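You operate a simulated robot arm through the tools that you are given. There is no shell and no other tool. Be economical: measure what you need, move in short steps, check, and stop when the job is done.

You are at the controls of a simulated robot arm. One attempt, no reset.

Task
Charge the weakest radio in the dock, then return it to its shelf.
Fine: seat it, switch the dock on, and off once the green lamp lights, before you lift it out; leave it standing. Where these are worked on the way, their far stop is far enough and under half their travel is too little: switch of the dock.

It is judged by the outcome, as a careful person would: the job done as asked, and still so three seconds after it is handed in. It fails if anything else is knocked over, pushed out of place, dropped, spilled or broken.

Robot
A 7-joint arm with a two-finger parallel gripper on a trunk, on a base that drives. Base frame: it is fixed to the floor where the robot stands at the start and does not move with it; the origin is under the middle of the robot, x ahead of it, y to its left, z up. Readings come in mm, rad, newtons and seconds.
With the tool pointing down near the work surface it reaches from about 400 to 900 mm from the robot's upright axis, wherever it stands. Its first joint turns from -0.297 to 2.199 rad. Places, roughly: channel knob [1000, 0, 900]; gain knob [1000, -200, 900]; green lamp of the dock [1000, -400, 1000]; pocket of the charging dock [900, -400, 900]; switch of the base radio [1000, 0, 900]; switch of the dock [1000, -500, 1000]; switch of the mat [1000, -600, 1000]; upper shelf of the low white unit [1000, -400, 500]. Payload 1.57 kg.
The tool frame sits at the grasp point between the pads (the TCP): z along the fingers, y along the line on which they close. The tips reach 30 mm beyond it. Largest opening 80 mm; finger width 17, thickness 12; the body of the gripper, 40 by 82 mm, starts 80 mm behind the TCP.
Orientation is that of the tool frame in the base frame, as a unit quaternion [w, x, y, z]. With the fingers straight down and closing along the base's y, the tool's x points along the base's -x, its y along +y and its z along -z.

Tools
- The arm moves only by the tool send_rows. Its argument "increments" is a list of rows, each a list of 7 numbers: the shift along the tool's x, y, z in units of 250 mm (1.0 is 250 mm), then the turn, a rotation vector about the tool's x, y, z in units of 180 degrees (1.0 is 180 degrees), then the gripper command, from -1 (shut) to 1 (fully open), values between in proportion. In form: [[dx, dy, dz, wx, wy, wz, fingers], ...]. A call has 1 to 12 rows; each row is the pose to reach, as a shift and turn from the pose commanded when the call began, along the tool's axes at that moment. A call with a number of a shift or a turn outside -1 to 1 is refused whole. Rows are played at 5 a second. More than 50 mm and 0.15 rad between two rows, or a gripper value outside its range, and nothing of the call is played. A pose out of reach is approached as far as the arm can. The call stops where the force on the tool passes 90 N (or 10 N more than at its start, if that is more) or the arm is blocked; 0.2 s more then pass. Each finger travels about 45 mm/s and halts on what it meets, pressing with about 37 N; the grip force reading is that of the motor and also rises with nothing between the fingers. The clock runs only during rows and for 0.2 s after the last one: add rows that repeat a pose to give the fingers time. It gives the time, the measured TCP pose, the force on the tool (base axes), the opening and the grip force at its end, in the units of the frame above (readings bear some noise), with the torque about the TCP (base axes, N m) and any sound that the robot's microphone picked up.
- Cameras (640 x 400 px; columns grow to the right, rows downward): "scene" is now at [13.7, -230.7, 1154]; the picture's right is [-0.00, -1.00, 0.00], its down [-0.20, 0.00, -0.98] and it looks along [0.98, -0.00, -0.20] (base axes); focal length 290 px, centre (320, 200). "wrist" rides on the gripper at [72, -7, -122] in the tool frame; the picture's right is [0.09, 1.00, 0.00], its down [-0.84, 0.08, -0.54] and it looks along [-0.54, 0.05, 0.84] (tool axes); focal length 238 px, centre (320, 200). There is no depth. A picture from a camera that has moved, and an enlarged one, comes with that camera's place and axes in the base frame and with its lens.
- snapshot(camera): a new picture of that camera. It takes no simulated time.
- slide_trunk(by): slides the trunk up (or, below 0, down) by that many mm; the arm and the scene camera ride with it, the base frame stays. It gives what a move gives, with no picture.
- drive_base(legs): drives the robot by 1 to 6 legs, each [ahead, left, turn to the left] in mm, mm and rad, along the robot's own axes; the way and the turn of a leg run together, so that a leg with both is an arc; at most 1500 mm and 3.142 rad a leg. The arm and the cameras ride along, it lands a little off, and it stops where it bumps. It gives what a move gives.
- head_to(pan, tilt): turns the head with the scene camera to pan (to the left, within 1.902 rad either way) and tilt (down, from -0.506 to 1.204), counted from straight ahead of the robot. It gives what a move gives.
- inspect(camera, box): a new picture of the part [left, top, right, bottom] of that camera's present view, enlarged. It takes no simulated time.
- sign_off(): hands the job in; it is judged then, once.

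Go step by step. Nothing tells you exact positions but the pictures and the camera data: compare them with the known pose of the tool, close in by small moves and look again before you grip or let go. The budget is 120 turns and 78 pictures, counting those below and the enlarged ones. Unless the task says otherwise, let go and move clear before handing in, and close with one line.

The tools are called by a JSON object that holds its "name" and its "arguments". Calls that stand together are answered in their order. send_rows: Moves the arm, as the interface text tells. Its arguments: {"type":"object","properties":{"increments":{"type":"array"}},"required":["increments"]} The other tools are called the same way: slide_trunk (by) slides the trunk up or down; drive_base (legs) drives the base; head_to (pan, tilt) turns the head that bears the scene camera; snapshot (camera) takes a picture; inspect (camera, box) takes an enlarged picture of a part of a camera's view; sign_off () hands the job in.

At the start:

```text
clock: 0.0
ee_pos: [708.7, -34.9, 1186.8]
tcp_rot: [-0.001, 0.001, 1.0, -0.001]
force: [0.2, 0.7, -0.3]
wrist_torque: [-0.01, 0.01, -0.03]
opening: 80.0
finger_force: 0.1
trunk travel left (down, up): [-492.0, 298.0]
robot x, y, heading: [1.3, -2.5, 0.003]
head pan, tilt: [-0.005, 0.202]
```

scene: 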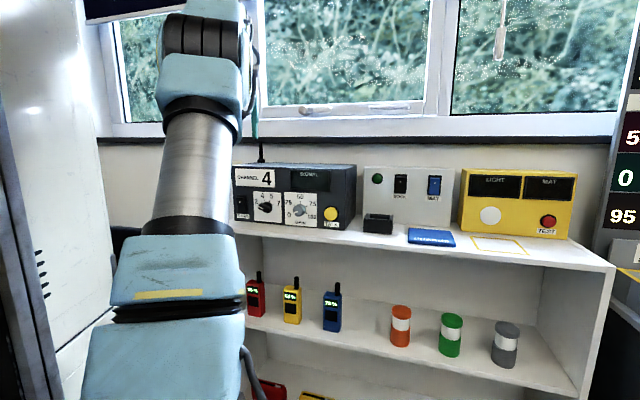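
wrist: 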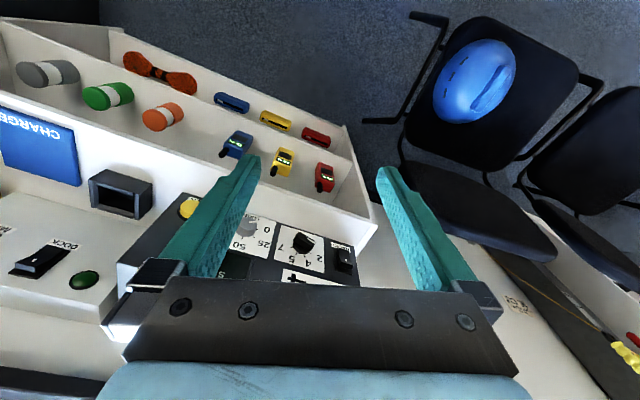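

I see three radios (red, yellow, blue) with displays on the upper shelf, and the dock with its lamp and switches on top. First I'll enlarge the displays and the dock.

{"name": "inspect", "arguments": {"camera": "scene", "box": [235, 260, 355, 335]}}

{"name": "inspect", "arguments": {"camera": "scene", "box": [340, 150, 480, 250]}}

```text
5.33 times, centred on (295, 298) of scene
camera zoom: at [13.7, -230.7, 1154.0], right [0.0, -1.0, 0.0], down [-0.2, 0.0, -0.98], along [0.98, 0.0, -0.2], focal length 1545 px, centre (453, -320)
```

zoom: 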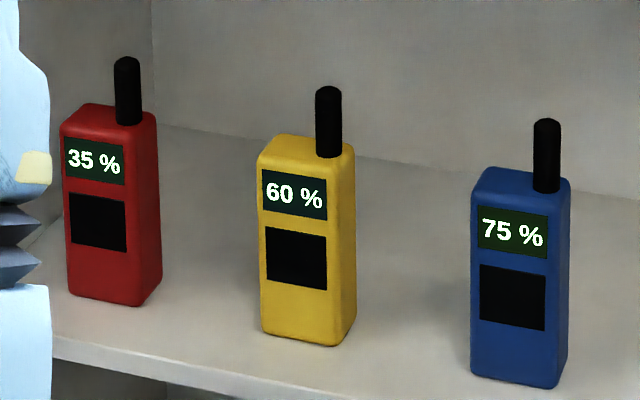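

```text
4.00 times, centred on (410, 200) of scene
camera zoom: at [13.7, -230.7, 1154.0], right [0.0, -1.0, 0.0], down [-0.2, 0.0, -0.98], along [0.98, 0.0, -0.2], focal length 1158 px, centre (-40, 200)
```

zoom: 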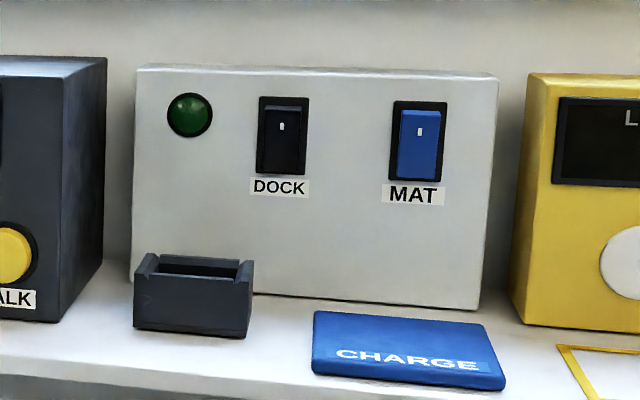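

The red radio shows 35 %, the lowest of the three on the upper shelf; its middle is at about [1018, 12, 566]. It has to be gripped from the front, so I'll back off a little and pitch the tool to point ahead.

{"name": "drive_base", "arguments": {"legs": [[-250, 0, 0]]}}

{"name": "send_rows", "arguments": {"increments": [[0, 0, 0, 0, -0.0455, 0, 1], [0, 0, 0, 0, -0.091, 0, 1], [0, 0, 0, 0, -0.1365, 0, 1], [0, 0, 0, 0, -0.182, 0, 1], [0, 0, 0, 0, -0.2275, 0, 1], [0, 0, 0, 0, -0.273, 0, 1], [0, 0, 0, 0, -0.3185, 0, 1], [0, 0, 0, 0, -0.364, 0, 1], [0, 0, 0, 0, -0.4095, 0, 1], [0, 0, 0, 0, -0.455, 0, 1], [0, 0, 0, 0, -0.5, 0, 1], [0, 0, 0, 0, -0.5, 0, 1]]}}

{"name": "head_to", "arguments": {"pan": 0, "tilt": 0.45}}

{"name": "snapshot", "arguments": {"camera": "scene"}}

```text
clock: 1.8
ee_pos: [457.8, -29.5, 1185.2]
tcp_rot: [0.0, -0.006, 1.0, 0.0]
force: [-0.4, -0.6, 0.2]
wrist_torque: [0.0, -0.01, -0.02]
opening: 80.1
finger_force: 0.1
trunk travel left (down, up): [-492.0, 298.0]
robot x, y, heading: [-251.8, -4.0, 0.008]
head pan, tilt: [-0.005, 0.202]
```

```text
clock: 4.4
ee_pos: [457.3, -29.3, 1185.8]
tcp_rot: [0.707, -0.003, 0.707, 0.003]
force: [0.3, -0.3, 0.4]
wrist_torque: [0.02, -0.02, -0.02]
opening: 80.0
finger_force: 0.0
out of reach, approached as far as the arm can: row 10
trunk travel left (down, up): [-492.0, 298.0]
robot x, y, heading: [-250.7, 0.4, 0.011]
head pan, tilt: [-0.005, 0.202]
```

```text
clock: 5.2
ee_pos: [457.2, -29.4, 1187.6]
tcp_rot: [0.707, -0.003, 0.707, 0.003]
force: [-1.0, 0.2, 0.4]
wrist_torque: [0.02, 0.0, 0.02]
opening: 80.0
finger_force: 0.1
trunk travel left (down, up): [-492.0, 298.0]
robot x, y, heading: [-251.9, -2.5, 0.009]
head pan, tilt: [0.0, 0.45]
```

```text
73 pictures are left
camera scene: at [-237.1, -231.4, 1131.0], right [0.01, -1.0, 0.0], down [-0.43, 0.0, -0.9], along [0.9, 0.01, -0.43], focal length 290 px, centre (320, 200)
```

scene: 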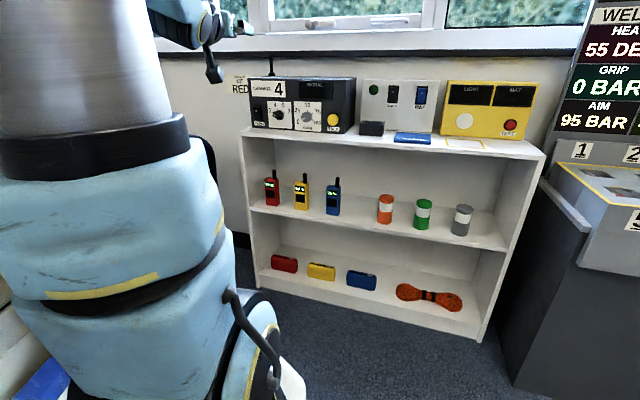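

The whole unit is visible now; the lower shelf holds lying packs, not radios. There's a note on the wall that says "RED", so I'll read it.

{"name": "inspect", "arguments": {"camera": "scene", "box": [220, 60, 300, 110]}}

{"name": "inspect", "arguments": {"camera": "scene", "box": [230, 160, 390, 300]}}

```text
8.00 times, centred on (260, 85) of scene
camera zoom: at [-237.1, -231.4, 1131.0], right [0.01, -1.0, 0.0], down [-0.43, 0.0, -0.9], along [0.9, 0.01, -0.43], focal length 2317 px, centre (800, 1120)
```

zoom: 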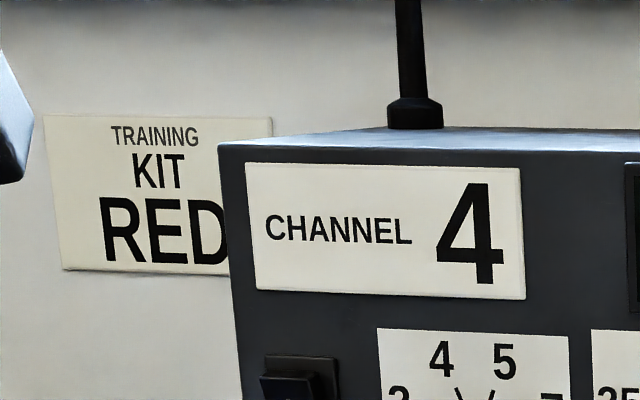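

```text
2.86 times, centred on (310, 230) of scene
camera zoom: at [-237.1, -231.4, 1131.0], right [0.01, -1.0, 0.0], down [-0.43, 0.0, -0.9], along [0.9, 0.01, -0.43], focal length 828 px, centre (349, 114)
```

zoom: 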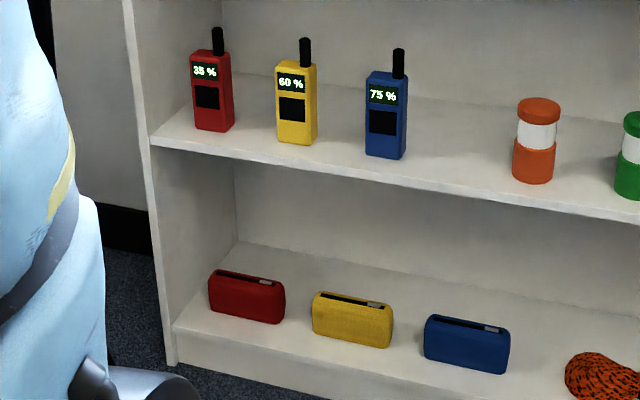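

The weakest is clearly red at 35 %. The unit's face is yawed about −0.30 rad from mine, so I'll turn the base to match and roll the tool half round so the wrist camera sits above the fingers.

{"name": "drive_base", "arguments": {"legs": [[0, 0, -0.31]]}}

{"name": "send_rows", "arguments": {"increments": [[0, 0, 0, 0, 0, 0.045, 1], [0, 0, 0, 0, 0, 0.09, 1], [0, 0, 0, 0, 0, 0.135, 1], [0, 0, 0, 0, 0, 0.18, 1], [0, 0, 0, 0, 0, 0.225, 1], [0, 0, 0, 0, 0, 0.27, 1], [0, 0, 0, 0, 0, 0.315, 1], [0, 0, 0, 0, 0, 0.36, 1], [0, 0, 0, 0, 0, 0.405, 1], [0, 0, 0, 0, 0, 0.45, 1], [0, 0, 0, 0, 0, 0.495, 1], [0, 0, 0, 0, 0, 0.5, 1]]}}

```text
clock: 6.6
ee_pos: [416.2, -241.4, 1185.8]
tcp_rot: [0.7, 0.103, 0.699, -0.103]
force: [0.1, -0.8, 0.3]
wrist_torque: [0.0, 0.05, 0.0]
opening: 80.0
finger_force: 0.1
trunk travel left (down, up): [-492.0, 298.0]
robot x, y, heading: [-250.9, -1.8, -0.294]
head pan, tilt: [0.0, 0.45]
```

```text
clock: 9.4
ee_pos: [409.2, -133.1, 1194.4]
tcp_rot: [0.532, 0.48, 0.519, 0.465]
force: [-0.4, -0.9, -0.5]
wrist_torque: [0.01, -0.02, -0.02]
opening: 80.1
finger_force: 0.1
out of reach, approached as far as the arm can: row 3, 4, 5, 6, 7, 8, 9, 10, 11
trunk travel left (down, up): [-492.0, 298.0]
robot x, y, heading: [-249.8, -4.6, -0.297]
head pan, tilt: [0.0, 0.45]
stopped in row 12: the arm was blocked; the commanded pose is now the measured one
```

Rolling that way hits a joint limit near 90°. I'll roll back the other way and go on past the start.

{"name": "send_rows", "arguments": {"increments": [[-0.04, 0, 0, 0, 0, -0.045, 1], [-0.08, 0, 0, 0, 0, -0.09, 1], [-0.12, 0, 0, 0, 0, -0.135, 1], [-0.16, 0, 0, 0, 0, -0.18, 1], [-0.2, 0, 0, 0, 0, -0.225, 1], [-0.24, 0, 0, 0, 0, -0.27, 1], [-0.28, 0, 0, 0, 0, -0.315, 1], [-0.32, 0, 0, 0, 0, -0.36, 1], [-0.36, 0, 0, 0, 0, -0.405, 1], [-0.4, 0, 0, 0, 0, -0.45, 1], [-0.4, 0, 0, 0, 0, -0.495, 1]]}}

{"name": "send_rows", "arguments": {"increments": [[0, 0, 0, 0, 0, -0.045, 1], [0, 0, 0, 0, 0, -0.09, 1], [0, 0, 0, 0, 0, -0.135, 1], [0, 0, 0, 0, 0, -0.18, 1], [0, 0, 0, 0, 0, -0.225, 1], [0, 0, 0, 0, 0, -0.27, 1], [0, 0, 0, 0, 0, -0.315, 1], [0, 0, 0, 0, 0, -0.36, 1], [0, 0, 0, 0, 0, -0.405, 1], [0, 0, 0, 0, 0, -0.45, 1], [0, 0, 0, 0, 0, -0.495, 1]]}}

```text
clock: 11.8
ee_pos: [411.5, -214.2, 1203.7]
tcp_rot: [0.705, -0.033, 0.707, -0.044]
force: [0.5, -0.5, 0.4]
wrist_torque: [0.0, 0.01, 0.03]
opening: 79.8
finger_force: 0.1
trunk travel left (down, up): [-492.0, 298.0]
robot x, y, heading: [-249.4, 1.7, -0.297]
head pan, tilt: [0.0, 0.45]
```

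```text
clock: 14.2
ee_pos: [411.0, -213.1, 1204.8]
tcp_rot: [-0.471, 0.52, -0.481, 0.526]
force: [-0.4, -0.2, 0.5]
wrist_torque: [0.0, 0.0, 0.01]
opening: 80.3
finger_force: 0.1
trunk travel left (down, up): [-492.0, 298.0]
robot x, y, heading: [-251.5, -0.8, -0.295]
head pan, tilt: [0.0, 0.45]
```

That direction works freely, so I'll go on for the other quarter turn.

{"name": "send_rows", "arguments": {"increments": [[0, 0, 0, 0, 0, -0.045, 1], [0, 0, 0, 0, 0, -0.09, 1], [0, 0, 0, 0, 0, -0.135, 1], [0, 0, 0, 0, 0, -0.18, 1], [0, 0, 0, 0, 0, -0.225, 1], [0, 0, 0, 0, 0, -0.27, 1], [0, 0, 0, 0, 0, -0.315, 1], [0, 0, 0, 0, 0, -0.36, 1], [0, 0, 0, 0, 0, -0.405, 1], [0, 0, 0, 0, 0, -0.45, 1], [0, 0, 0, 0, 0, -0.479, 1]]}}

{"name": "snapshot", "arguments": {"camera": "scene"}}

{"name": "snapshot", "arguments": {"camera": "wrist"}}

```text
clock: 16.6
ee_pos: [411.3, -214.2, 1203.7]
tcp_rot: [0.015, 0.708, 0.005, 0.706]
force: [-0.3, 0.1, -0.2]
wrist_torque: [0.0, 0.01, -0.03]
opening: 80.0
finger_force: 0.0
trunk travel left (down, up): [-492.0, 298.0]
robot x, y, heading: [-248.8, -2.5, -0.294]
head pan, tilt: [0.0, 0.45]
```

```text
70 pictures are left
camera scene: at [-307.1, -225.5, 1131.0], right [-0.29, -0.96, 0.0], down [-0.42, 0.13, -0.9], along [0.86, -0.26, -0.44], focal length 290 px, centre (320, 200)
```

scene: 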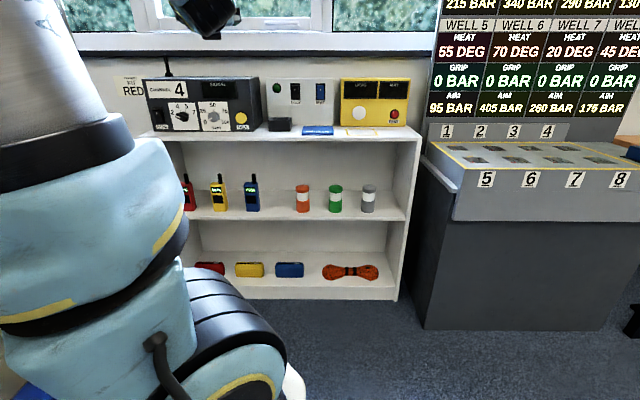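

```text
69 pictures are left
camera wrist: at [289.2, -202.9, 1275.8], right [-0.02, -0.99, 0.12], down [-0.55, -0.09, -0.83], along [0.84, -0.08, -0.54], focal length 238 px, centre (320, 200)
```

wrist: 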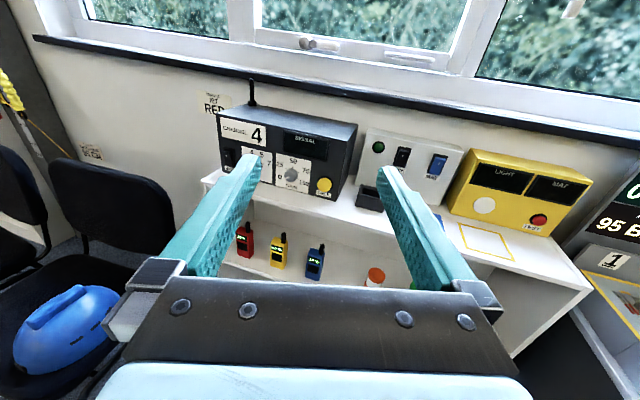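

The roll worked, and the base is now nearly square to the unit. I'll drive closer and look left to check clearance to the chairs.

{"name": "drive_base", "arguments": {"legs": [[250, 100, -0.01]]}}

{"name": "head_to", "arguments": {"pan": 0.5, "tilt": 0.6}}

{"name": "snapshot", "arguments": {"camera": "scene"}}

{"name": "snapshot", "arguments": {"camera": "wrist"}}

```text
clock: 18.5
ee_pos: [672.0, -209.9, 1202.5]
tcp_rot: [0.023, 0.708, -0.005, 0.706]
force: [0.5, -1.0, -0.2]
wrist_torque: [0.01, -0.01, 0.01]
opening: 79.9
finger_force: 0.1
trunk travel left (down, up): [-492.0, 298.0]
robot x, y, heading: [17.0, 14.4, -0.319]
head pan, tilt: [0.0, 0.45]
```

```text
clock: 19.4
ee_pos: [671.6, -210.7, 1204.3]
tcp_rot: [0.023, 0.708, -0.005, 0.706]
force: [0.2, 0.0, 0.6]
wrist_torque: [0.0, 0.02, -0.01]
opening: 80.2
finger_force: 0.0
trunk travel left (down, up): [-492.0, 298.0]
robot x, y, heading: [13.9, 19.5, -0.322]
head pan, tilt: [0.499, 0.6]
```

```text
68 pictures are left
camera scene: at [-47.3, -160.6, 1117.5], right [0.18, -0.98, 0.0], down [-0.56, -0.1, -0.83], along [0.81, 0.15, -0.56], focal length 290 px, centre (320, 200)
```

scene: 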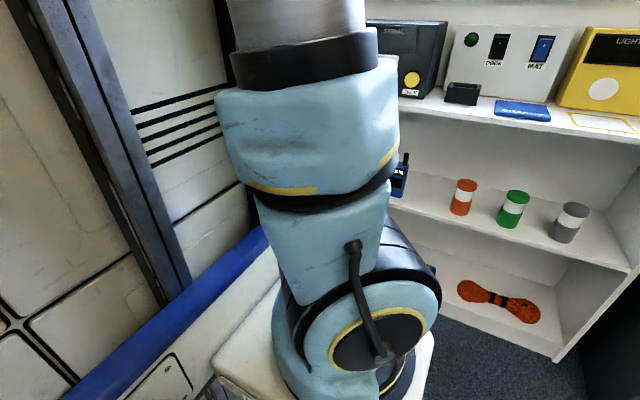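

```text
67 pictures are left
camera wrist: at [549.7, -196.5, 1275.9], right [-0.04, -0.99, 0.12], down [-0.55, -0.08, -0.83], along [0.84, -0.1, -0.54], focal length 238 px, centre (320, 200)
```

wrist: 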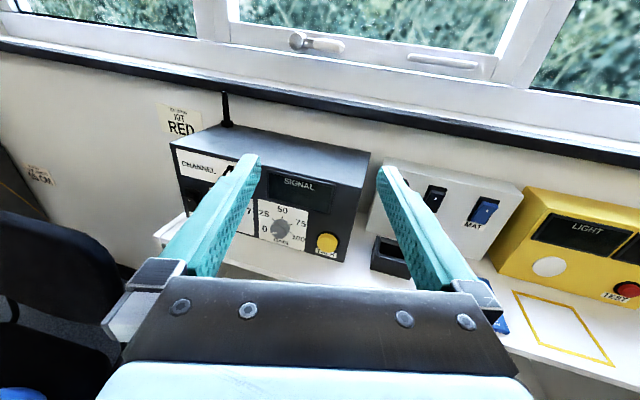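

Everything is clear of the robot here. I'll lower the trunk to bring the hand to shelf level while it's still well in front of the unit.

{"name": "slide_trunk", "arguments": {"by": -470}}

{"name": "snapshot", "arguments": {"camera": "wrist"}}

```text
refused: -470 is not a number from -400 to 400
```

```text
66 pictures are left
camera wrist: at [549.7, -196.5, 1275.9], right [-0.04, -0.99, 0.12], down [-0.55, -0.08, -0.83], along [0.84, -0.1, -0.54], focal length 238 px, centre (320, 200)
```

wrist: 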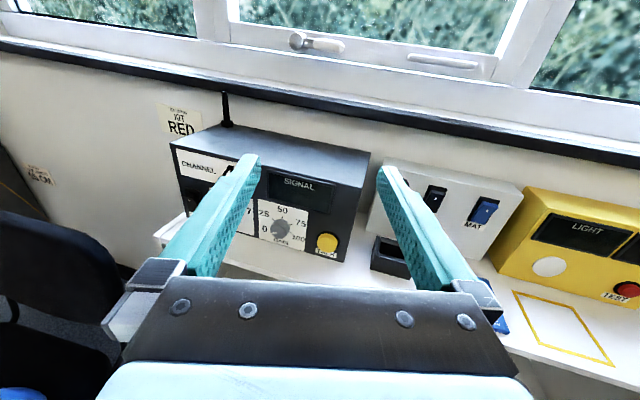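

The trunk moves at most 400 mm per call, so I'll lower it in two steps.

{"name": "slide_trunk", "arguments": {"by": -400}}

{"name": "slide_trunk", "arguments": {"by": -80}}

{"name": "snapshot", "arguments": {"camera": "wrist"}}

{"name": "snapshot", "arguments": {"camera": "scene"}}

```text
clock: 23.2
ee_pos: [671.9, -210.2, 803.7]
tcp_rot: [0.023, 0.708, -0.005, 0.706]
force: [-0.1, -0.2, -0.7]
wrist_torque: [0.0, -0.03, 0.04]
opening: 79.9
finger_force: 0.0
trunk travel left (down, up): [-92.0, 698.0]
robot x, y, heading: [16.4, 19.4, -0.318]
head pan, tilt: [0.499, 0.6]
```

```text
clock: 24.4
ee_pos: [672.0, -211.0, 722.1]
tcp_rot: [0.023, 0.708, -0.004, 0.706]
force: [0.7, -0.7, 0.0]
wrist_torque: [0.0, 0.0, 0.01]
opening: 79.8
finger_force: 0.1
trunk travel left (down, up): [-12.0, 778.0]
robot x, y, heading: [16.4, 19.4, -0.317]
head pan, tilt: [0.499, 0.6]
```

```text
65 pictures are left
camera wrist: at [549.6, -196.5, 795.9], right [-0.04, -0.99, 0.12], down [-0.55, -0.08, -0.83], along [0.84, -0.1, -0.54], focal length 238 px, centre (320, 200)
```

wrist: 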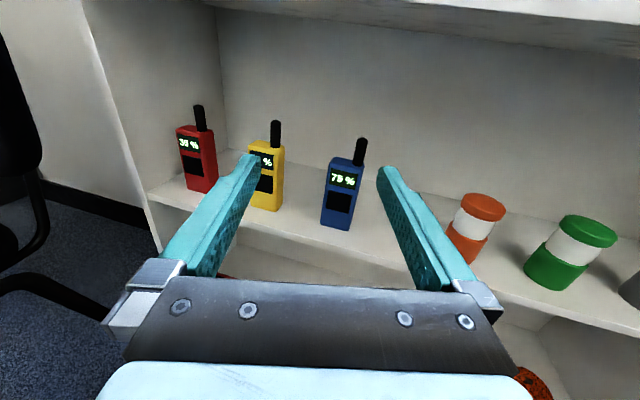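

```text
64 pictures are left
camera scene: at [-47.3, -160.6, 637.4], right [0.18, -0.98, 0.0], down [-0.56, -0.1, -0.83], along [0.81, 0.15, -0.56], focal length 290 px, centre (320, 200)
```

scene: 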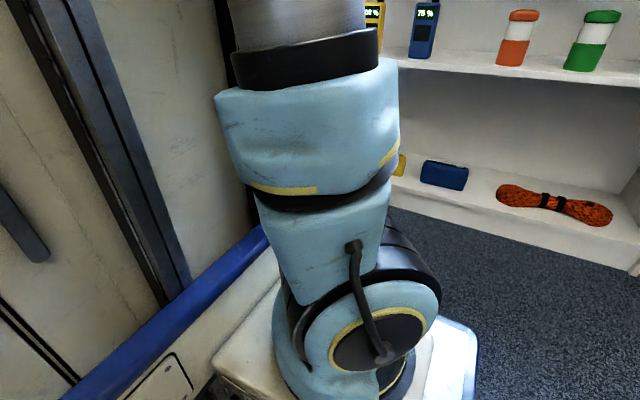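

The wrist view shows the radios on the shelf, with red in front of me on the left. I'll move the hand left and down in two moves, squared to the unit, stopping short of the shelf.

{"name": "send_rows", "arguments": {"increments": [[-0.072, -0.16, 0.02, -0.0173, 0, 0.0017, 1], [-0.144, -0.32, 0.04, -0.0346, 0, 0.0034, 1], [-0.216, -0.48, 0.06, -0.052, 0, 0.0052, 1], [-0.288, -0.64, 0.08, -0.0693, 0, 0.0069, 1], [-0.36, -0.8, 0.1, -0.0866, 0, 0.0086, 1]]}}

{"name": "snapshot", "arguments": {"camera": "wrist"}}

```text
clock: 25.8
ee_pos: [686.6, -185.2, 633.0]
tcp_rot: [0.027, 0.698, -0.135, 0.703]
force: [0.4, 0.1, -0.4]
wrist_torque: [0.01, -0.03, 0.02]
opening: 80.0
finger_force: 0.1
out of reach, approached as far as the arm can: row 3, 4, 5
trunk travel left (down, up): [-12.0, 778.0]
robot x, y, heading: [17.2, 16.4, -0.317]
head pan, tilt: [0.499, 0.6]
stopped in row 5: the arm was blocked; the commanded pose is now the measured one
```

```text
63 pictures are left
camera wrist: at [566.5, -160.3, 707.1], right [-0.23, -0.97, -0.06], down [-0.52, 0.18, -0.83], along [0.82, -0.16, -0.55], focal length 238 px, centre (320, 200)
```

wrist: 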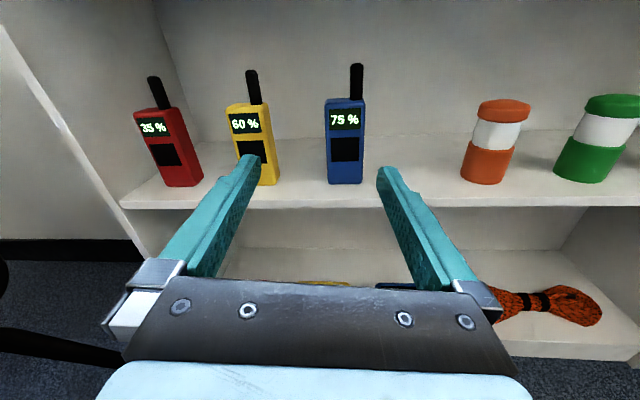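

The rolled wrist is at its limit when going left. I'll return to the natural roll (camera below) and use a downward pitch instead, which keeps the camera clear.

{"name": "send_rows", "arguments": {"increments": [[0, 0, 0, 0, 0, 0.0432, 1], [0, 0, 0, 0, 0, 0.0864, 1], [0, 0, 0, 0, 0, 0.1295, 1], [0, 0, 0, 0, 0, 0.1727, 1], [0, 0, 0, 0, 0, 0.2159, 1], [0, 0, 0, 0, 0, 0.259, 1], [0, 0, 0, 0, 0, 0.3023, 1], [0, 0, 0, 0, 0, 0.3455, 1], [0, 0, 0, 0, 0, 0.3886, 1], [0, 0, 0, 0, 0, 0.4318, 1], [0, 0, 0, 0, 0, 0.475, 1]]}}

{"name": "send_rows", "arguments": {"increments": [[0, 0, 0, 0, 0, 0.0432, 1], [0, 0, 0, 0, 0, 0.0864, 1], [0, 0, 0, 0, 0, 0.1295, 1], [0, 0, 0, 0, 0, 0.1727, 1], [0, 0, 0, 0, 0, 0.2159, 1], [0, 0, 0, 0, 0, 0.259, 1], [0, 0, 0, 0, 0, 0.3023, 1], [0, 0, 0, 0, 0, 0.3455, 1], [0, 0, 0, 0, 0, 0.3886, 1], [0, 0, 0, 0, 0, 0.4318, 1], [0, 0, 0, 0, 0, 0.475, 1]]}}

```text
clock: 28.4
ee_pos: [681.1, -205.2, 637.0]
tcp_rot: [0.468, -0.399, 0.59, -0.523]
force: [-0.7, -0.7, 0.1]
wrist_torque: [0.0, 0.0, -0.02]
opening: 79.9
finger_force: 0.1
trunk travel left (down, up): [-12.0, 778.0]
robot x, y, heading: [15.5, 14.9, -0.318]
head pan, tilt: [0.499, 0.6]
stopped in row 11: the arm was blocked; the commanded pose is now the measured one
```

```text
clock: 30.8
ee_pos: [686.1, -199.9, 637.2]
tcp_rot: [0.698, 0.102, 0.705, -0.071]
force: [0.6, 0.2, 1.0]
wrist_torque: [-0.04, 0.03, -0.02]
opening: 79.8
finger_force: 0.0
trunk travel left (down, up): [-12.0, 778.0]
robot x, y, heading: [13.6, 15.7, -0.317]
head pan, tilt: [0.499, 0.6]
```

Natural roll is back. Next I'll pitch down 30°, square the yaw, and try moving left 150 mm.

{"name": "send_rows", "arguments": {"increments": [[0, 0.15, 0, 0.0055, 0.0417, -0.0036, 1], [0, 0.3, 0, 0.011, 0.0833, -0.0072, 1], [0, 0.45, 0, 0.0165, 0.125, -0.0108, 1], [0, 0.6, 0, 0.022, 0.1667, -0.0143, 1]]}}

{"name": "snapshot", "arguments": {"camera": "wrist"}}

{"name": "snapshot", "arguments": {"camera": "scene"}}

```text
clock: 31.7
ee_pos: [717.3, -219.2, 689.9]
tcp_rot: [0.591, 0.173, 0.772, -0.156]
force: [-0.2, 1.1, -0.1]
wrist_torque: [0.01, -0.01, 0.0]
opening: 80.1
finger_force: 0.1
trunk travel left (down, up): [-12.0, 778.0]
robot x, y, heading: [13.0, 18.4, -0.32]
head pan, tilt: [0.499, 0.6]
stopped in row 4: the arm was blocked; the commanded pose is now the measured one
```

```text
62 pictures are left
camera wrist: at [591.0, -164.2, 652.2], right [0.43, 0.9, -0.13], down [-0.23, 0.24, 0.94], along [0.88, -0.37, 0.31], focal length 238 px, centre (320, 200)
```

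wrist: 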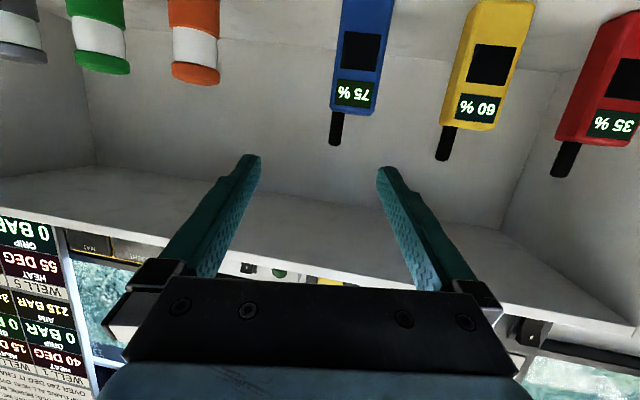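

```text
61 pictures are left
camera scene: at [-46.8, -162.1, 640.2], right [0.18, -0.98, 0.0], down [-0.56, -0.1, -0.83], along [0.81, 0.15, -0.56], focal length 290 px, centre (320, 200)
```

scene: 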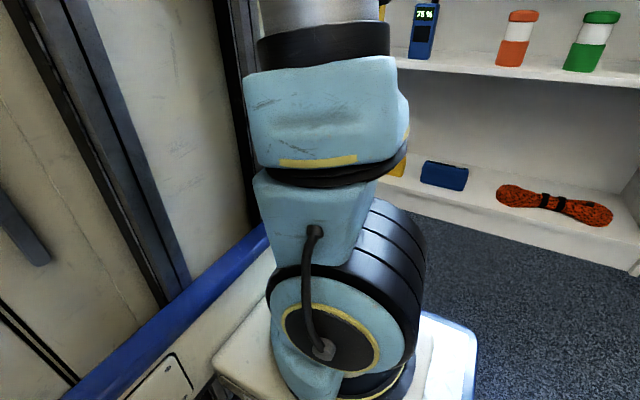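

The arm stopped without reaching left. I'll look at the arm and its surroundings before commanding more.

{"name": "head_to", "arguments": {"pan": 0.45, "tilt": 0.05}}

{"name": "snapshot", "arguments": {"camera": "scene"}}

{"name": "head_to", "arguments": {"pan": 1.2, "tilt": 0.7}}

{"name": "snapshot", "arguments": {"camera": "scene"}}

```text
clock: 32.7
ee_pos: [718.6, -218.6, 692.0]
tcp_rot: [0.594, 0.175, 0.77, -0.154]
force: [-0.6, -0.4, 0.0]
wrist_torque: [0.0, -0.03, -0.03]
opening: 79.9
finger_force: 0.0
trunk travel left (down, up): [-12.0, 778.0]
robot x, y, heading: [12.7, 18.0, -0.32]
head pan, tilt: [0.45, 0.051]
```

```text
60 pictures are left
camera scene: at [-43.7, -166.1, 688.4], right [0.13, -0.99, 0.0], down [-0.05, 0.0, -1.0], along [0.99, 0.13, -0.05], focal length 290 px, centre (320, 200)
```

scene: 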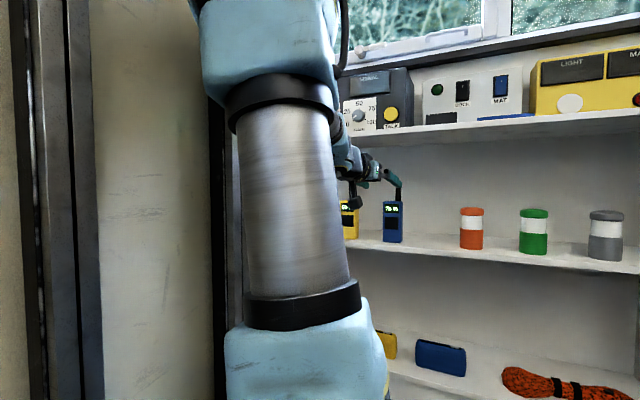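

```text
clock: 33.8
ee_pos: [716.0, -217.1, 690.8]
tcp_rot: [0.593, 0.173, 0.771, -0.153]
force: [0.5, 0.7, 0.3]
wrist_torque: [0.01, -0.02, -0.02]
opening: 80.0
finger_force: 0.1
trunk travel left (down, up): [-12.0, 778.0]
robot x, y, heading: [13.5, 17.7, -0.32]
head pan, tilt: [1.201, 0.7]
```

```text
59 pictures are left
camera scene: at [-80.3, -112.3, 628.6], right [0.77, -0.64, 0.0], down [-0.41, -0.49, -0.77], along [0.49, 0.59, -0.64], focal length 290 px, centre (320, 200)
```

scene: 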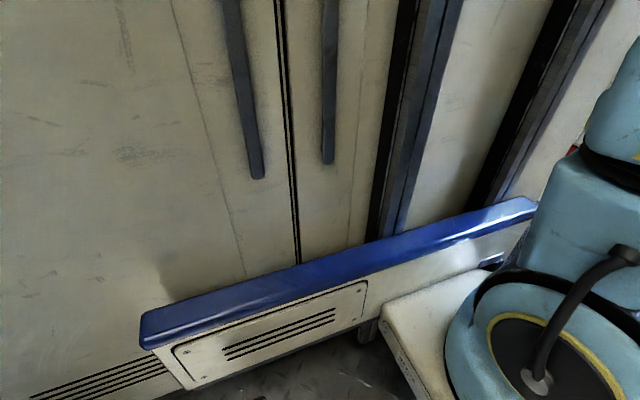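

The upper arm stands in front with the elbow up, and the body beside it is partly the robot's own carriage. I'll test small sideways moves in this pose to learn which way the arm is free.

{"name": "send_rows", "arguments": {"increments": [[0, 0.1, 0, 0, 0, 0, 1], [0, 0.2, 0, 0, 0, 0, 1], [0, 0.3, 0, 0, 0, 0, 1], [0, 0.4, 0, 0, 0, 0, 1], [0, 0.4, 0, 0, 0, 0, 1]]}}

{"name": "head_to", "arguments": {"pan": 0.45, "tilt": -0.3}}

{"name": "snapshot", "arguments": {"camera": "scene"}}

```text
clock: 34.9
ee_pos: [731.7, -253.9, 725.9]
tcp_rot: [0.595, 0.259, 0.742, -0.167]
force: [-0.7, 0.3, 0.8]
wrist_torque: [0.0, -0.01, 0.0]
opening: 80.1
finger_force: 0.1
trunk travel left (down, up): [-12.0, 778.0]
robot x, y, heading: [12.7, 18.6, -0.318]
head pan, tilt: [1.201, 0.7]
stopped in row 5: the arm was blocked; the commanded pose is now the measured one
```

```text
clock: 36.2
ee_pos: [734.3, -253.2, 727.3]
tcp_rot: [0.596, 0.26, 0.741, -0.165]
force: [0.9, -0.5, 0.1]
wrist_torque: [0.01, 0.01, -0.02]
opening: 79.6
finger_force: 0.1
trunk travel left (down, up): [-12.0, 778.0]
robot x, y, heading: [13.7, 18.0, -0.318]
head pan, tilt: [0.45, -0.3]
```

```text
58 pictures are left
camera scene: at [-56.5, -168.7, 718.1], right [0.13, -0.99, 0.0], down [0.29, 0.04, -0.96], along [0.95, 0.12, 0.3], focal length 290 px, centre (320, 200)
```

scene: 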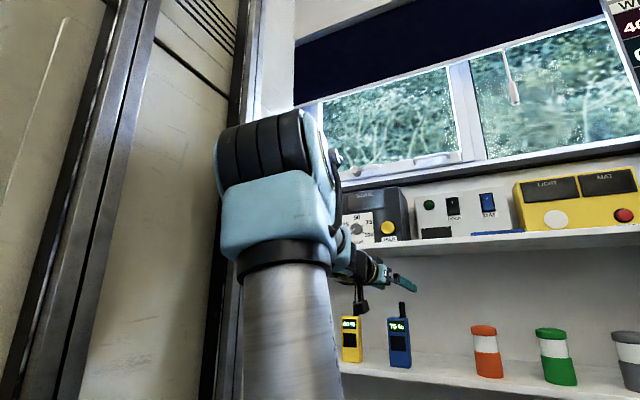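

The elbow seems to be held by something tall on its left. I'll drive 150 mm to the right and take the same view, to see whether that tall thing belongs to the room or to the robot.

{"name": "drive_base", "arguments": {"legs": [[0, -150, 0]]}}

{"name": "snapshot", "arguments": {"camera": "scene"}}

```text
clock: 37.5
ee_pos: [684.2, -397.5, 725.5]
tcp_rot: [0.596, 0.262, 0.741, -0.167]
force: [-0.3, 0.0, 1.4]
wrist_torque: [0.03, 0.01, -0.02]
opening: 79.9
finger_force: 0.2
trunk travel left (down, up): [-12.0, 778.0]
robot x, y, heading: [-32.6, -127.2, -0.324]
head pan, tilt: [0.45, -0.3]
```

```text
57 pictures are left
camera scene: at [-104.8, -309.2, 717.3], right [0.13, -0.99, 0.0], down [0.29, 0.04, -0.95], along [0.95, 0.12, 0.3], focal length 290 px, centre (320, 200)
```

scene: 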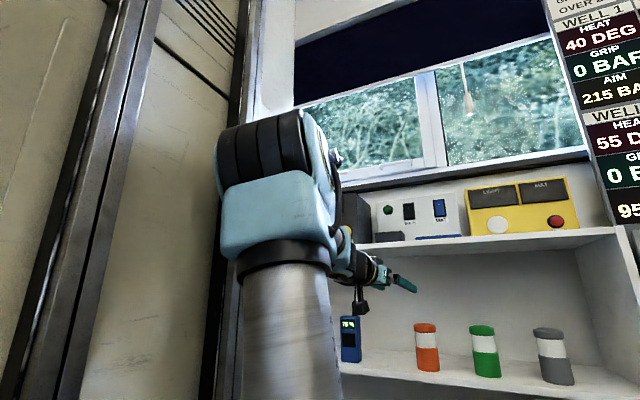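

The tall thing stays put in the picture, so it's the robot's own mast to the left of the arm. The arm therefore works straight ahead and to the right, and I should stand turned left of the unit's normal. I'll test a right-yawed, lower tool pose here in free space.

{"name": "send_rows", "arguments": {"increments": [[0.109, -0.025, -0.032, 0.024, 0.015, 0, 1], [0.218, -0.05, -0.065, 0.048, 0.03, 0, 1], [0.327, -0.075, -0.097, 0.072, 0.045, 0, 1], [0.436, -0.1, -0.13, 0.0955, 0.06, 0, 1], [0.436, -0.1, -0.13, 0.0955, 0.06, 0, 1]]}}

```text
clock: 38.9
ee_pos: [610.1, -431.6, 642.6]
tcp_rot: [0.471, 0.417, 0.748, -0.212]
force: [0.8, 0.0, 0.0]
wrist_torque: [0.02, 0.0, 0.0]
opening: 79.6
finger_force: 0.1
trunk travel left (down, up): [-12.0, 778.0]
robot x, y, heading: [-34.5, -120.9, -0.326]
head pan, tilt: [0.45, -0.3]
stopped in row 5: the arm was blocked; the commanded pose is now the measured one
```

{"name": "snapshot", "arguments": {"camera": "scene"}}

{"name": "head_to", "arguments": {"pan": 0.9, "tilt": 0.2}}

{"name": "snapshot", "arguments": {"camera": "scene"}}

```text
56 pictures are left
camera scene: at [-105.0, -308.6, 715.7], right [0.13, -0.99, 0.0], down [0.29, 0.04, -0.95], along [0.95, 0.12, 0.3], focal length 290 px, centre (320, 200)
```

scene: 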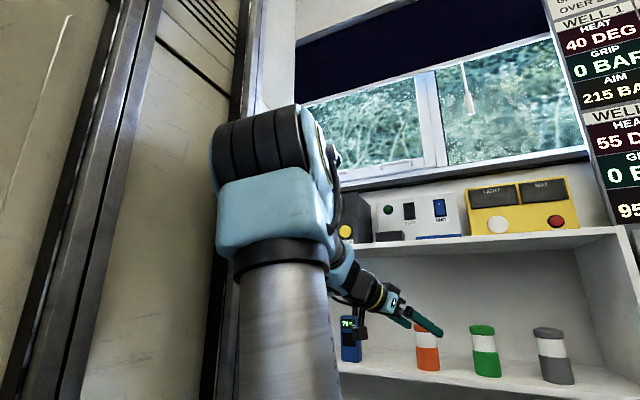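

```text
clock: 39.9
ee_pos: [611.5, -429.9, 640.6]
tcp_rot: [0.469, 0.417, 0.749, -0.214]
force: [-0.5, -0.1, -0.4]
wrist_torque: [0.0, -0.02, 0.0]
opening: 80.1
finger_force: 0.0
trunk travel left (down, up): [-12.0, 778.0]
robot x, y, heading: [-31.4, -123.2, -0.323]
head pan, tilt: [0.901, 0.201]
```

```text
55 pictures are left
camera scene: at [-104.7, -268.3, 672.7], right [0.54, -0.84, 0.0], down [-0.17, -0.1, -0.98], along [0.82, 0.53, -0.2], focal length 290 px, centre (320, 200)
```

scene: 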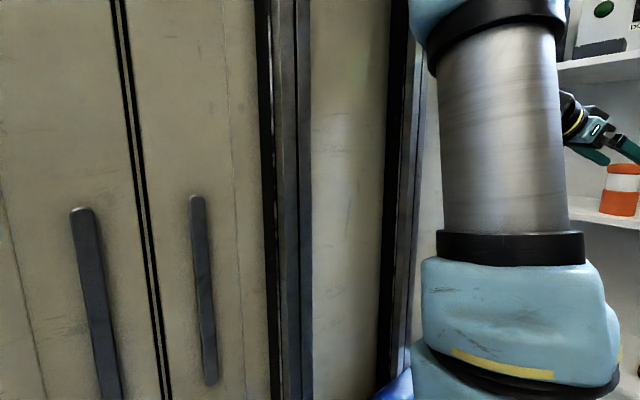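

The arm's free range seems to be ahead and to the right of its shoulder. Before I choose where to stand, I want to see how far the robot's own base extends.

{"name": "head_to", "arguments": {"pan": 0.2, "tilt": 1.2}}

{"name": "snapshot", "arguments": {"camera": "scene"}}

{"name": "head_to", "arguments": {"pan": 1.9, "tilt": 0.5}}

{"name": "snapshot", "arguments": {"camera": "scene"}}

```text
clock: 41.1
ee_pos: [610.8, -430.7, 641.9]
tcp_rot: [0.471, 0.416, 0.748, -0.213]
force: [-0.8, 0.5, 0.3]
wrist_torque: [0.0, 0.0, -0.01]
opening: 80.0
finger_force: 0.1
trunk travel left (down, up): [-12.0, 778.0]
robot x, y, heading: [-36.2, -124.8, -0.324]
head pan, tilt: [0.201, 1.201]
```

```text
54 pictures are left
camera scene: at [-127.0, -325.7, 591.7], right [-0.12, -0.99, 0.0], down [-0.92, 0.12, -0.36], along [0.36, -0.04, -0.93], focal length 290 px, centre (320, 200)
```

scene: 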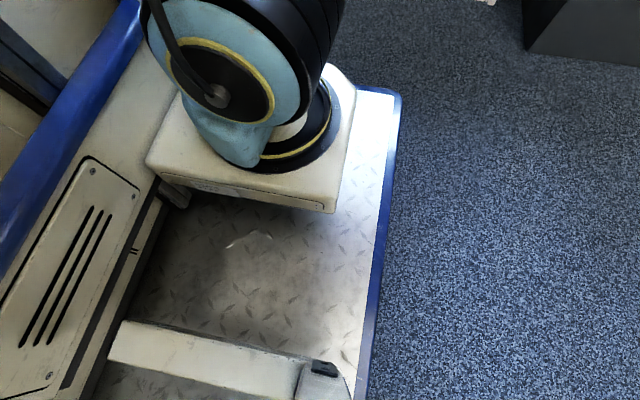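

```text
clock: 42.9
ee_pos: [611.4, -430.8, 642.9]
tcp_rot: [0.47, 0.417, 0.748, -0.213]
force: [0.2, 0.6, 0.7]
wrist_torque: [-0.03, -0.02, 0.03]
opening: 80.2
finger_force: 0.1
trunk travel left (down, up): [-12.0, 778.0]
robot x, y, heading: [-34.2, -125.6, -0.329]
head pan, tilt: [1.901, 0.499]
```

```text
53 pictures are left
camera scene: at [-182.9, -227.9, 646.3], right [1.0, 0.0, 0.0], down [0.0, -0.48, -0.88], along [0.0, 0.88, -0.48], focal length 290 px, centre (320, 200)
```

scene: 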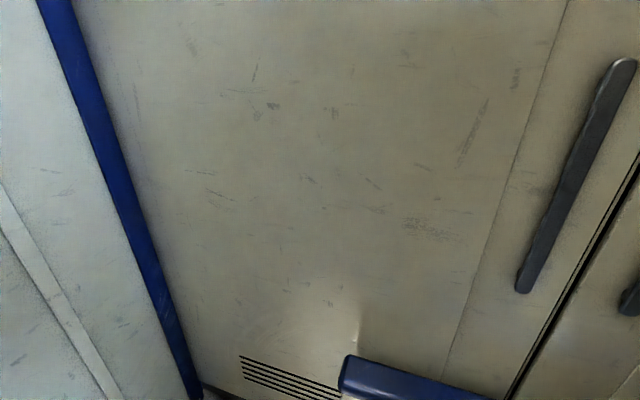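

The robot is a roughly 900 × 600 mm platform with the mast at its left and the arm at its front right. So I'll stand to the right of the radio, turned left, and reach across to the right along the unit's normal.

{"name": "drive_base", "arguments": {"legs": [[0, 0, 0.925], [60, -168, 0]]}}

{"name": "head_to", "arguments": {"pan": -0.4, "tilt": 0.1}}

{"name": "snapshot", "arguments": {"camera": "scene"}}

{"name": "snapshot", "arguments": {"camera": "wrist"}}

```text
clock: 46.7
ee_pos: [752.5, 73.9, 642.2]
tcp_rot: [0.517, 0.055, 0.854, 0.01]
force: [0.0, -0.4, 0.2]
wrist_torque: [-0.01, -0.03, -0.03]
opening: 79.9
finger_force: 0.1
trunk travel left (down, up): [-12.0, 778.0]
robot x, y, heading: [107.1, -232.5, 0.568]
head pan, tilt: [1.901, 0.499]
```

```text
clock: 48.8
ee_pos: [751.1, 73.3, 643.9]
tcp_rot: [0.517, 0.055, 0.854, 0.011]
force: [0.0, 0.0, 0.1]
wrist_torque: [0.01, 0.02, -0.01]
opening: 79.9
finger_force: 0.0
trunk travel left (down, up): [-12.0, 778.0]
robot x, y, heading: [106.3, -235.3, 0.565]
head pan, tilt: [-0.4, 0.099]
```

```text
52 pictures are left
camera scene: at [254.4, -456.7, 683.0], right [0.16, -0.99, 0.0], down [-0.1, -0.01, -0.99], along [0.98, 0.16, -0.1], focal length 290 px, centre (320, 200)
```

scene: 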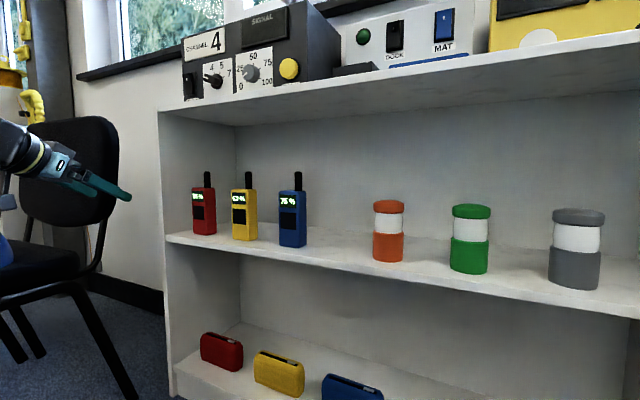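

```text
51 pictures are left
camera wrist: at [609.7, 79.5, 636.6], right [0.04, 1.0, -0.01], down [-0.09, 0.01, 1.0], along [1.0, -0.04, 0.09], focal length 238 px, centre (320, 200)
```

wrist: 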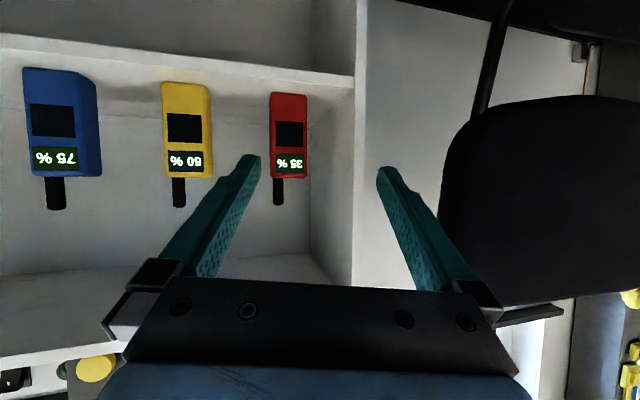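

This is a good stance: red radio ahead of the open hand, chair clear, and the scene camera sees the hand from the side. I'll square the tool to the unit and move to about 130 mm in front of the red radio.

{"name": "send_rows", "arguments": {"increments": [[-0.012, -0.014, 0.155, 0.019, -0.0016, 0.0032, 0.8], [-0.024, -0.028, 0.311, 0.038, -0.0032, 0.0063, 0.8], [-0.036, -0.042, 0.466, 0.057, -0.0048, 0.0095, 0.8], [-0.047, -0.056, 0.622, 0.0758, -0.0065, 0.0126, 0.8], [-0.047, -0.056, 0.622, 0.0758, -0.0065, 0.0126, 0.8]]}}

{"name": "snapshot", "arguments": {"camera": "wrist"}}

{"name": "snapshot", "arguments": {"camera": "scene"}}

```text
clock: 50.0
ee_pos: [826.5, 2.0, 616.1]
tcp_rot: [0.514, 0.143, 0.843, -0.066]
force: [0.5, 0.4, 0.1]
wrist_torque: [0.03, 0.01, 0.03]
opening: 72.1
finger_force: 0.0
out of reach, approached as far as the arm can: row 2, 3, 4, 5
trunk travel left (down, up): [-12.0, 778.0]
robot x, y, heading: [107.8, -233.2, 0.565]
head pan, tilt: [-0.4, 0.099]
```

```text
50 pictures are left
camera wrist: at [688.8, 39.5, 608.6], right [0.27, 0.96, -0.05], down [-0.07, 0.07, 1.0], along [0.96, -0.26, 0.09], focal length 238 px, centre (320, 200)
```

wrist: 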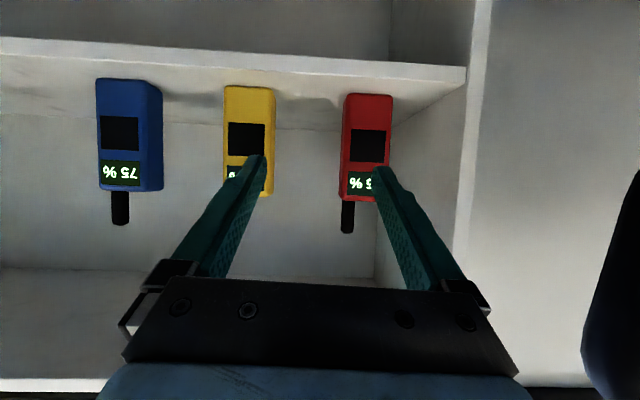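

```text
49 pictures are left
camera scene: at [254.3, -460.6, 681.6], right [0.16, -0.99, -0.01], down [-0.1, -0.01, -0.99], along [0.98, 0.16, -0.1], focal length 290 px, centre (320, 200)
```

scene: 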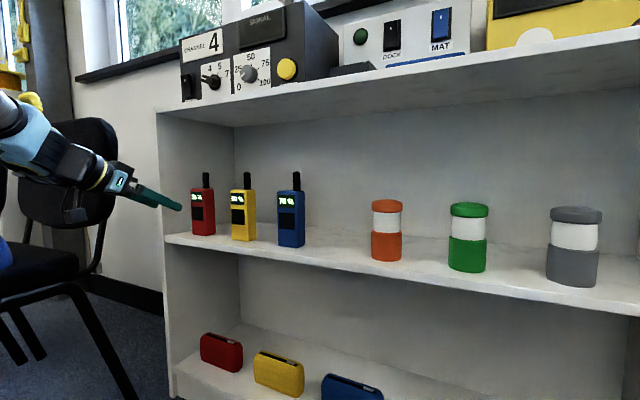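

It's a bit short on reach, but the wrist pose is right. I'll retract 90 mm along the normal, then drive the base closer, keeping right of the chair.

{"name": "send_rows", "arguments": {"increments": [[0.055, 0, -0.106, 0, 0, 0, 0.8], [0.11, 0, -0.212, 0, 0, 0, 0.8], [0.166, 0, -0.318, 0, 0, 0, 0.8]]}}

{"name": "drive_base", "arguments": {"legs": [[140, -120, 0]]}}

{"name": "snapshot", "arguments": {"camera": "wrist"}}

```text
clock: 50.6
ee_pos: [834.4, -107.6, 587.0]
tcp_rot: [0.492, 0.239, 0.821, -0.167]
force: [0.0, 4.9, -3.4]
wrist_torque: [-0.33, -0.21, -0.24]
opening: 72.1
finger_force: 0.1
trunk travel left (down, up): [-12.0, 778.0]
robot x, y, heading: [105.6, -236.1, 0.565]
head pan, tilt: [-0.4, 0.099]
stopped in row 3: the arm was blocked; the commanded pose is now the measured one
```

```text
clock: 52.2
ee_pos: [1014.5, -120.4, 588.8]
tcp_rot: [0.494, 0.233, 0.822, -0.163]
force: [-2.3, 5.9, -3.3]
wrist_torque: [-0.45, -0.34, -0.35]
opening: 73.0
finger_force: 0.4
trunk travel left (down, up): [-12.0, 778.0]
robot x, y, heading: [286.3, -257.8, 0.566]
head pan, tilt: [-0.4, 0.099]
```

```text
48 pictures are left
camera wrist: at [891.9, -49.4, 581.3], right [0.5, 0.86, -0.12], down [-0.02, 0.15, 0.99], along [0.86, -0.5, 0.09], focal length 238 px, centre (320, 200)
```

wrist: 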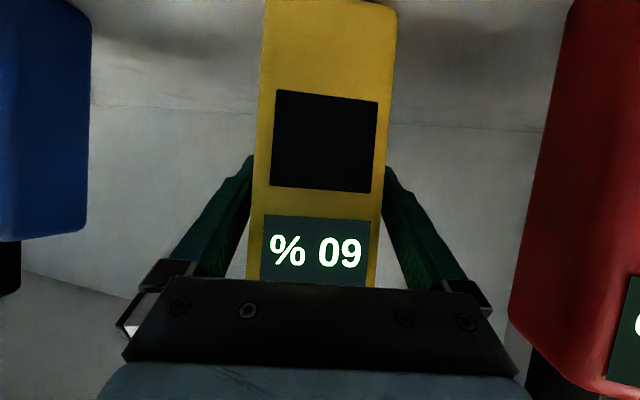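

The arm jumped sideways during the retract, and the drive put the hand around the yellow radio, which is not what I wanted. I'll check the side view before backing out.

{"name": "snapshot", "arguments": {"camera": "scene"}}

```text
47 pictures are left
camera scene: at [445.6, -479.4, 681.7], right [0.17, -0.99, 0.0], down [-0.11, -0.02, -0.99], along [0.98, 0.17, -0.11], focal length 290 px, centre (320, 200)
```

scene: 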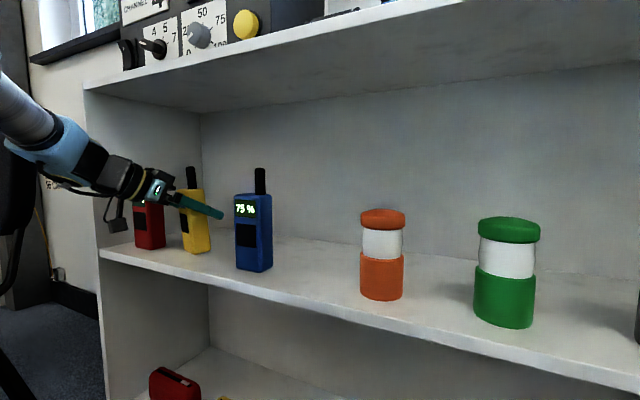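

The radios all still stand. I'll back the hand off the yellow radio along the fingers' own axis first, then straight back.

{"name": "drive_base", "arguments": {"legs": [[-32, 62, 0], [-120, 40, 0]]}}

{"name": "snapshot", "arguments": {"camera": "wrist"}}

{"name": "snapshot", "arguments": {"camera": "scene"}}

```text
clock: 54.1
ee_pos: [836.3, -140.5, 592.8]
tcp_rot: [0.491, 0.25, 0.819, -0.16]
force: [-2.7, -4.3, 5.1]
wrist_torque: [0.53, 0.28, 0.5]
opening: 71.9
finger_force: 0.0
trunk travel left (down, up): [-12.0, 778.0]
robot x, y, heading: [107.6, -257.4, 0.571]
head pan, tilt: [-0.4, 0.099]
```

```text
46 pictures are left
camera wrist: at [714.9, -64.2, 587.1], right [0.53, 0.84, -0.1], down [-0.02, 0.13, 0.99], along [0.85, -0.52, 0.08], focal length 238 px, centre (320, 200)
```

wrist: 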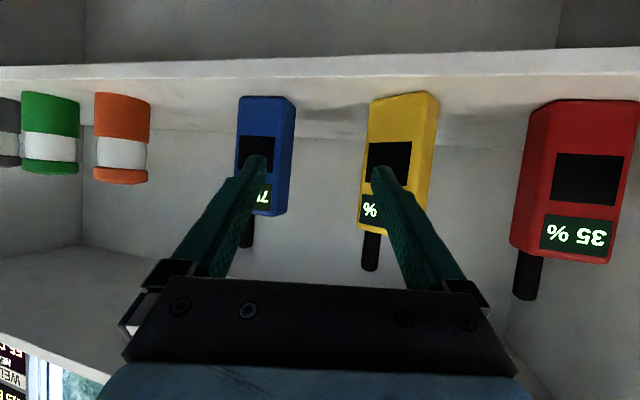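

```text
45 pictures are left
camera scene: at [262.5, -481.5, 679.8], right [0.17, -0.99, -0.01], down [-0.11, -0.01, -0.99], along [0.98, 0.17, -0.11], focal length 290 px, centre (320, 200)
```

scene: 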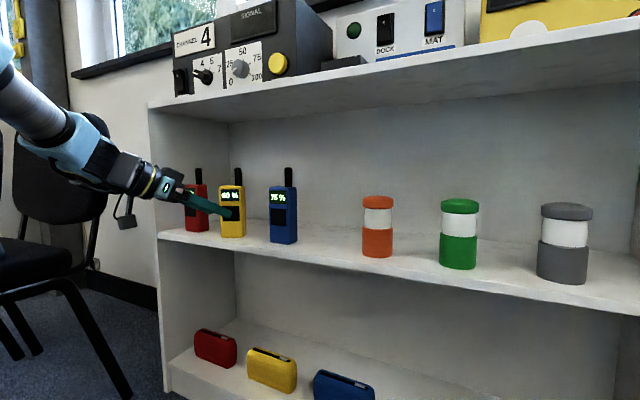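

All three radios stand. I'll enlarge the view to see whether yellow was shifted.

{"name": "inspect", "arguments": {"camera": "scene", "box": [170, 160, 310, 250]}}

```text
4.44 times, centred on (240, 205) of scene
camera zoom: at [262.5, -481.5, 679.8], right [0.17, -0.99, -0.01], down [-0.11, -0.01, -0.99], along [0.98, 0.17, -0.11], focal length 1287 px, centre (676, 178)
```

zoom: 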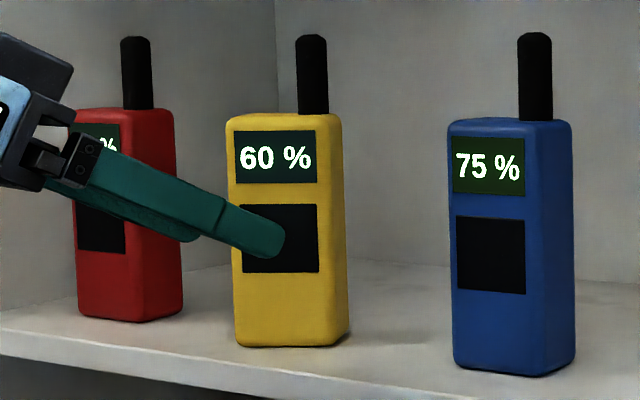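

Yellow was turned slightly and moved under a centimetre; I'll square it up at the end. For now I'll back off and use a steeper pitch of about 45°, where the wrist has more freedom.

{"name": "drive_base", "arguments": {"legs": [[-85, 80, 0]]}}

{"name": "send_rows", "arguments": {"increments": [[0, 0, -0.03, 0, 0.024, 0, 0.8], [0, 0, -0.06, 0, 0.048, 0, 0.8], [0, 0, -0.09, 0, 0.072, 0, 0.8], [0, 0, -0.12, 0, 0.095, 0, 0.8]]}}

```text
clock: 55.3
ee_pos: [720.2, -125.0, 598.8]
tcp_rot: [0.491, 0.255, 0.818, -0.158]
force: [-0.2, 0.6, 0.3]
wrist_torque: [-0.01, -0.01, -0.02]
opening: 72.1
finger_force: 0.0
trunk travel left (down, up): [-12.0, 778.0]
robot x, y, heading: [-6.4, -235.8, 0.568]
head pan, tilt: [-0.4, 0.099]
```

```text
clock: 56.3
ee_pos: [693.9, -106.2, 618.2]
tcp_rot: [0.368, 0.275, 0.88, -0.119]
force: [0.1, 0.2, 0.0]
wrist_torque: [-0.03, -0.02, 0.03]
opening: 72.2
finger_force: 0.0
trunk travel left (down, up): [-12.0, 778.0]
robot x, y, heading: [-7.6, -240.8, 0.569]
head pan, tilt: [-0.4, 0.099]
```

That worked cleanly, with pitch now 44°. Next I'll yaw the tool to the unit's normal.

{"name": "send_rows", "arguments": {"increments": [[0, 0, 0, -0.023, 0, -0.022, 0.8], [0, 0, 0, -0.046, 0, -0.045, 0.8], [0, 0, 0, -0.068, 0, -0.067, 0.8], [0, 0, 0, -0.068, 0, -0.067, 0.8]]}}

{"name": "snapshot", "arguments": {"camera": "wrist"}}

```text
clock: 57.3
ee_pos: [693.4, -106.8, 615.9]
tcp_rot: [0.382, 0.141, 0.911, -0.063]
force: [0.3, 0.6, -0.2]
wrist_torque: [-0.03, 0.0, 0.0]
opening: 72.0
finger_force: 0.1
trunk travel left (down, up): [-12.0, 778.0]
robot x, y, heading: [-7.1, -235.4, 0.565]
head pan, tilt: [-0.4, 0.099]
```

```text
43 pictures are left
camera wrist: at [561.1, -70.9, 652.1], right [0.24, 0.97, -0.07], down [0.22, 0.02, 0.98], along [0.95, -0.25, -0.21], focal length 238 px, centre (320, 200)
```

wrist: 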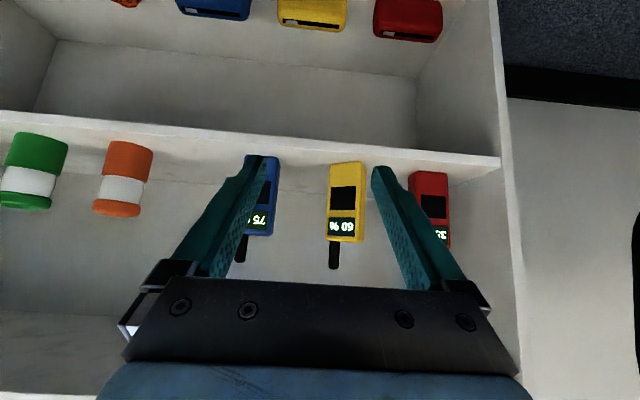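

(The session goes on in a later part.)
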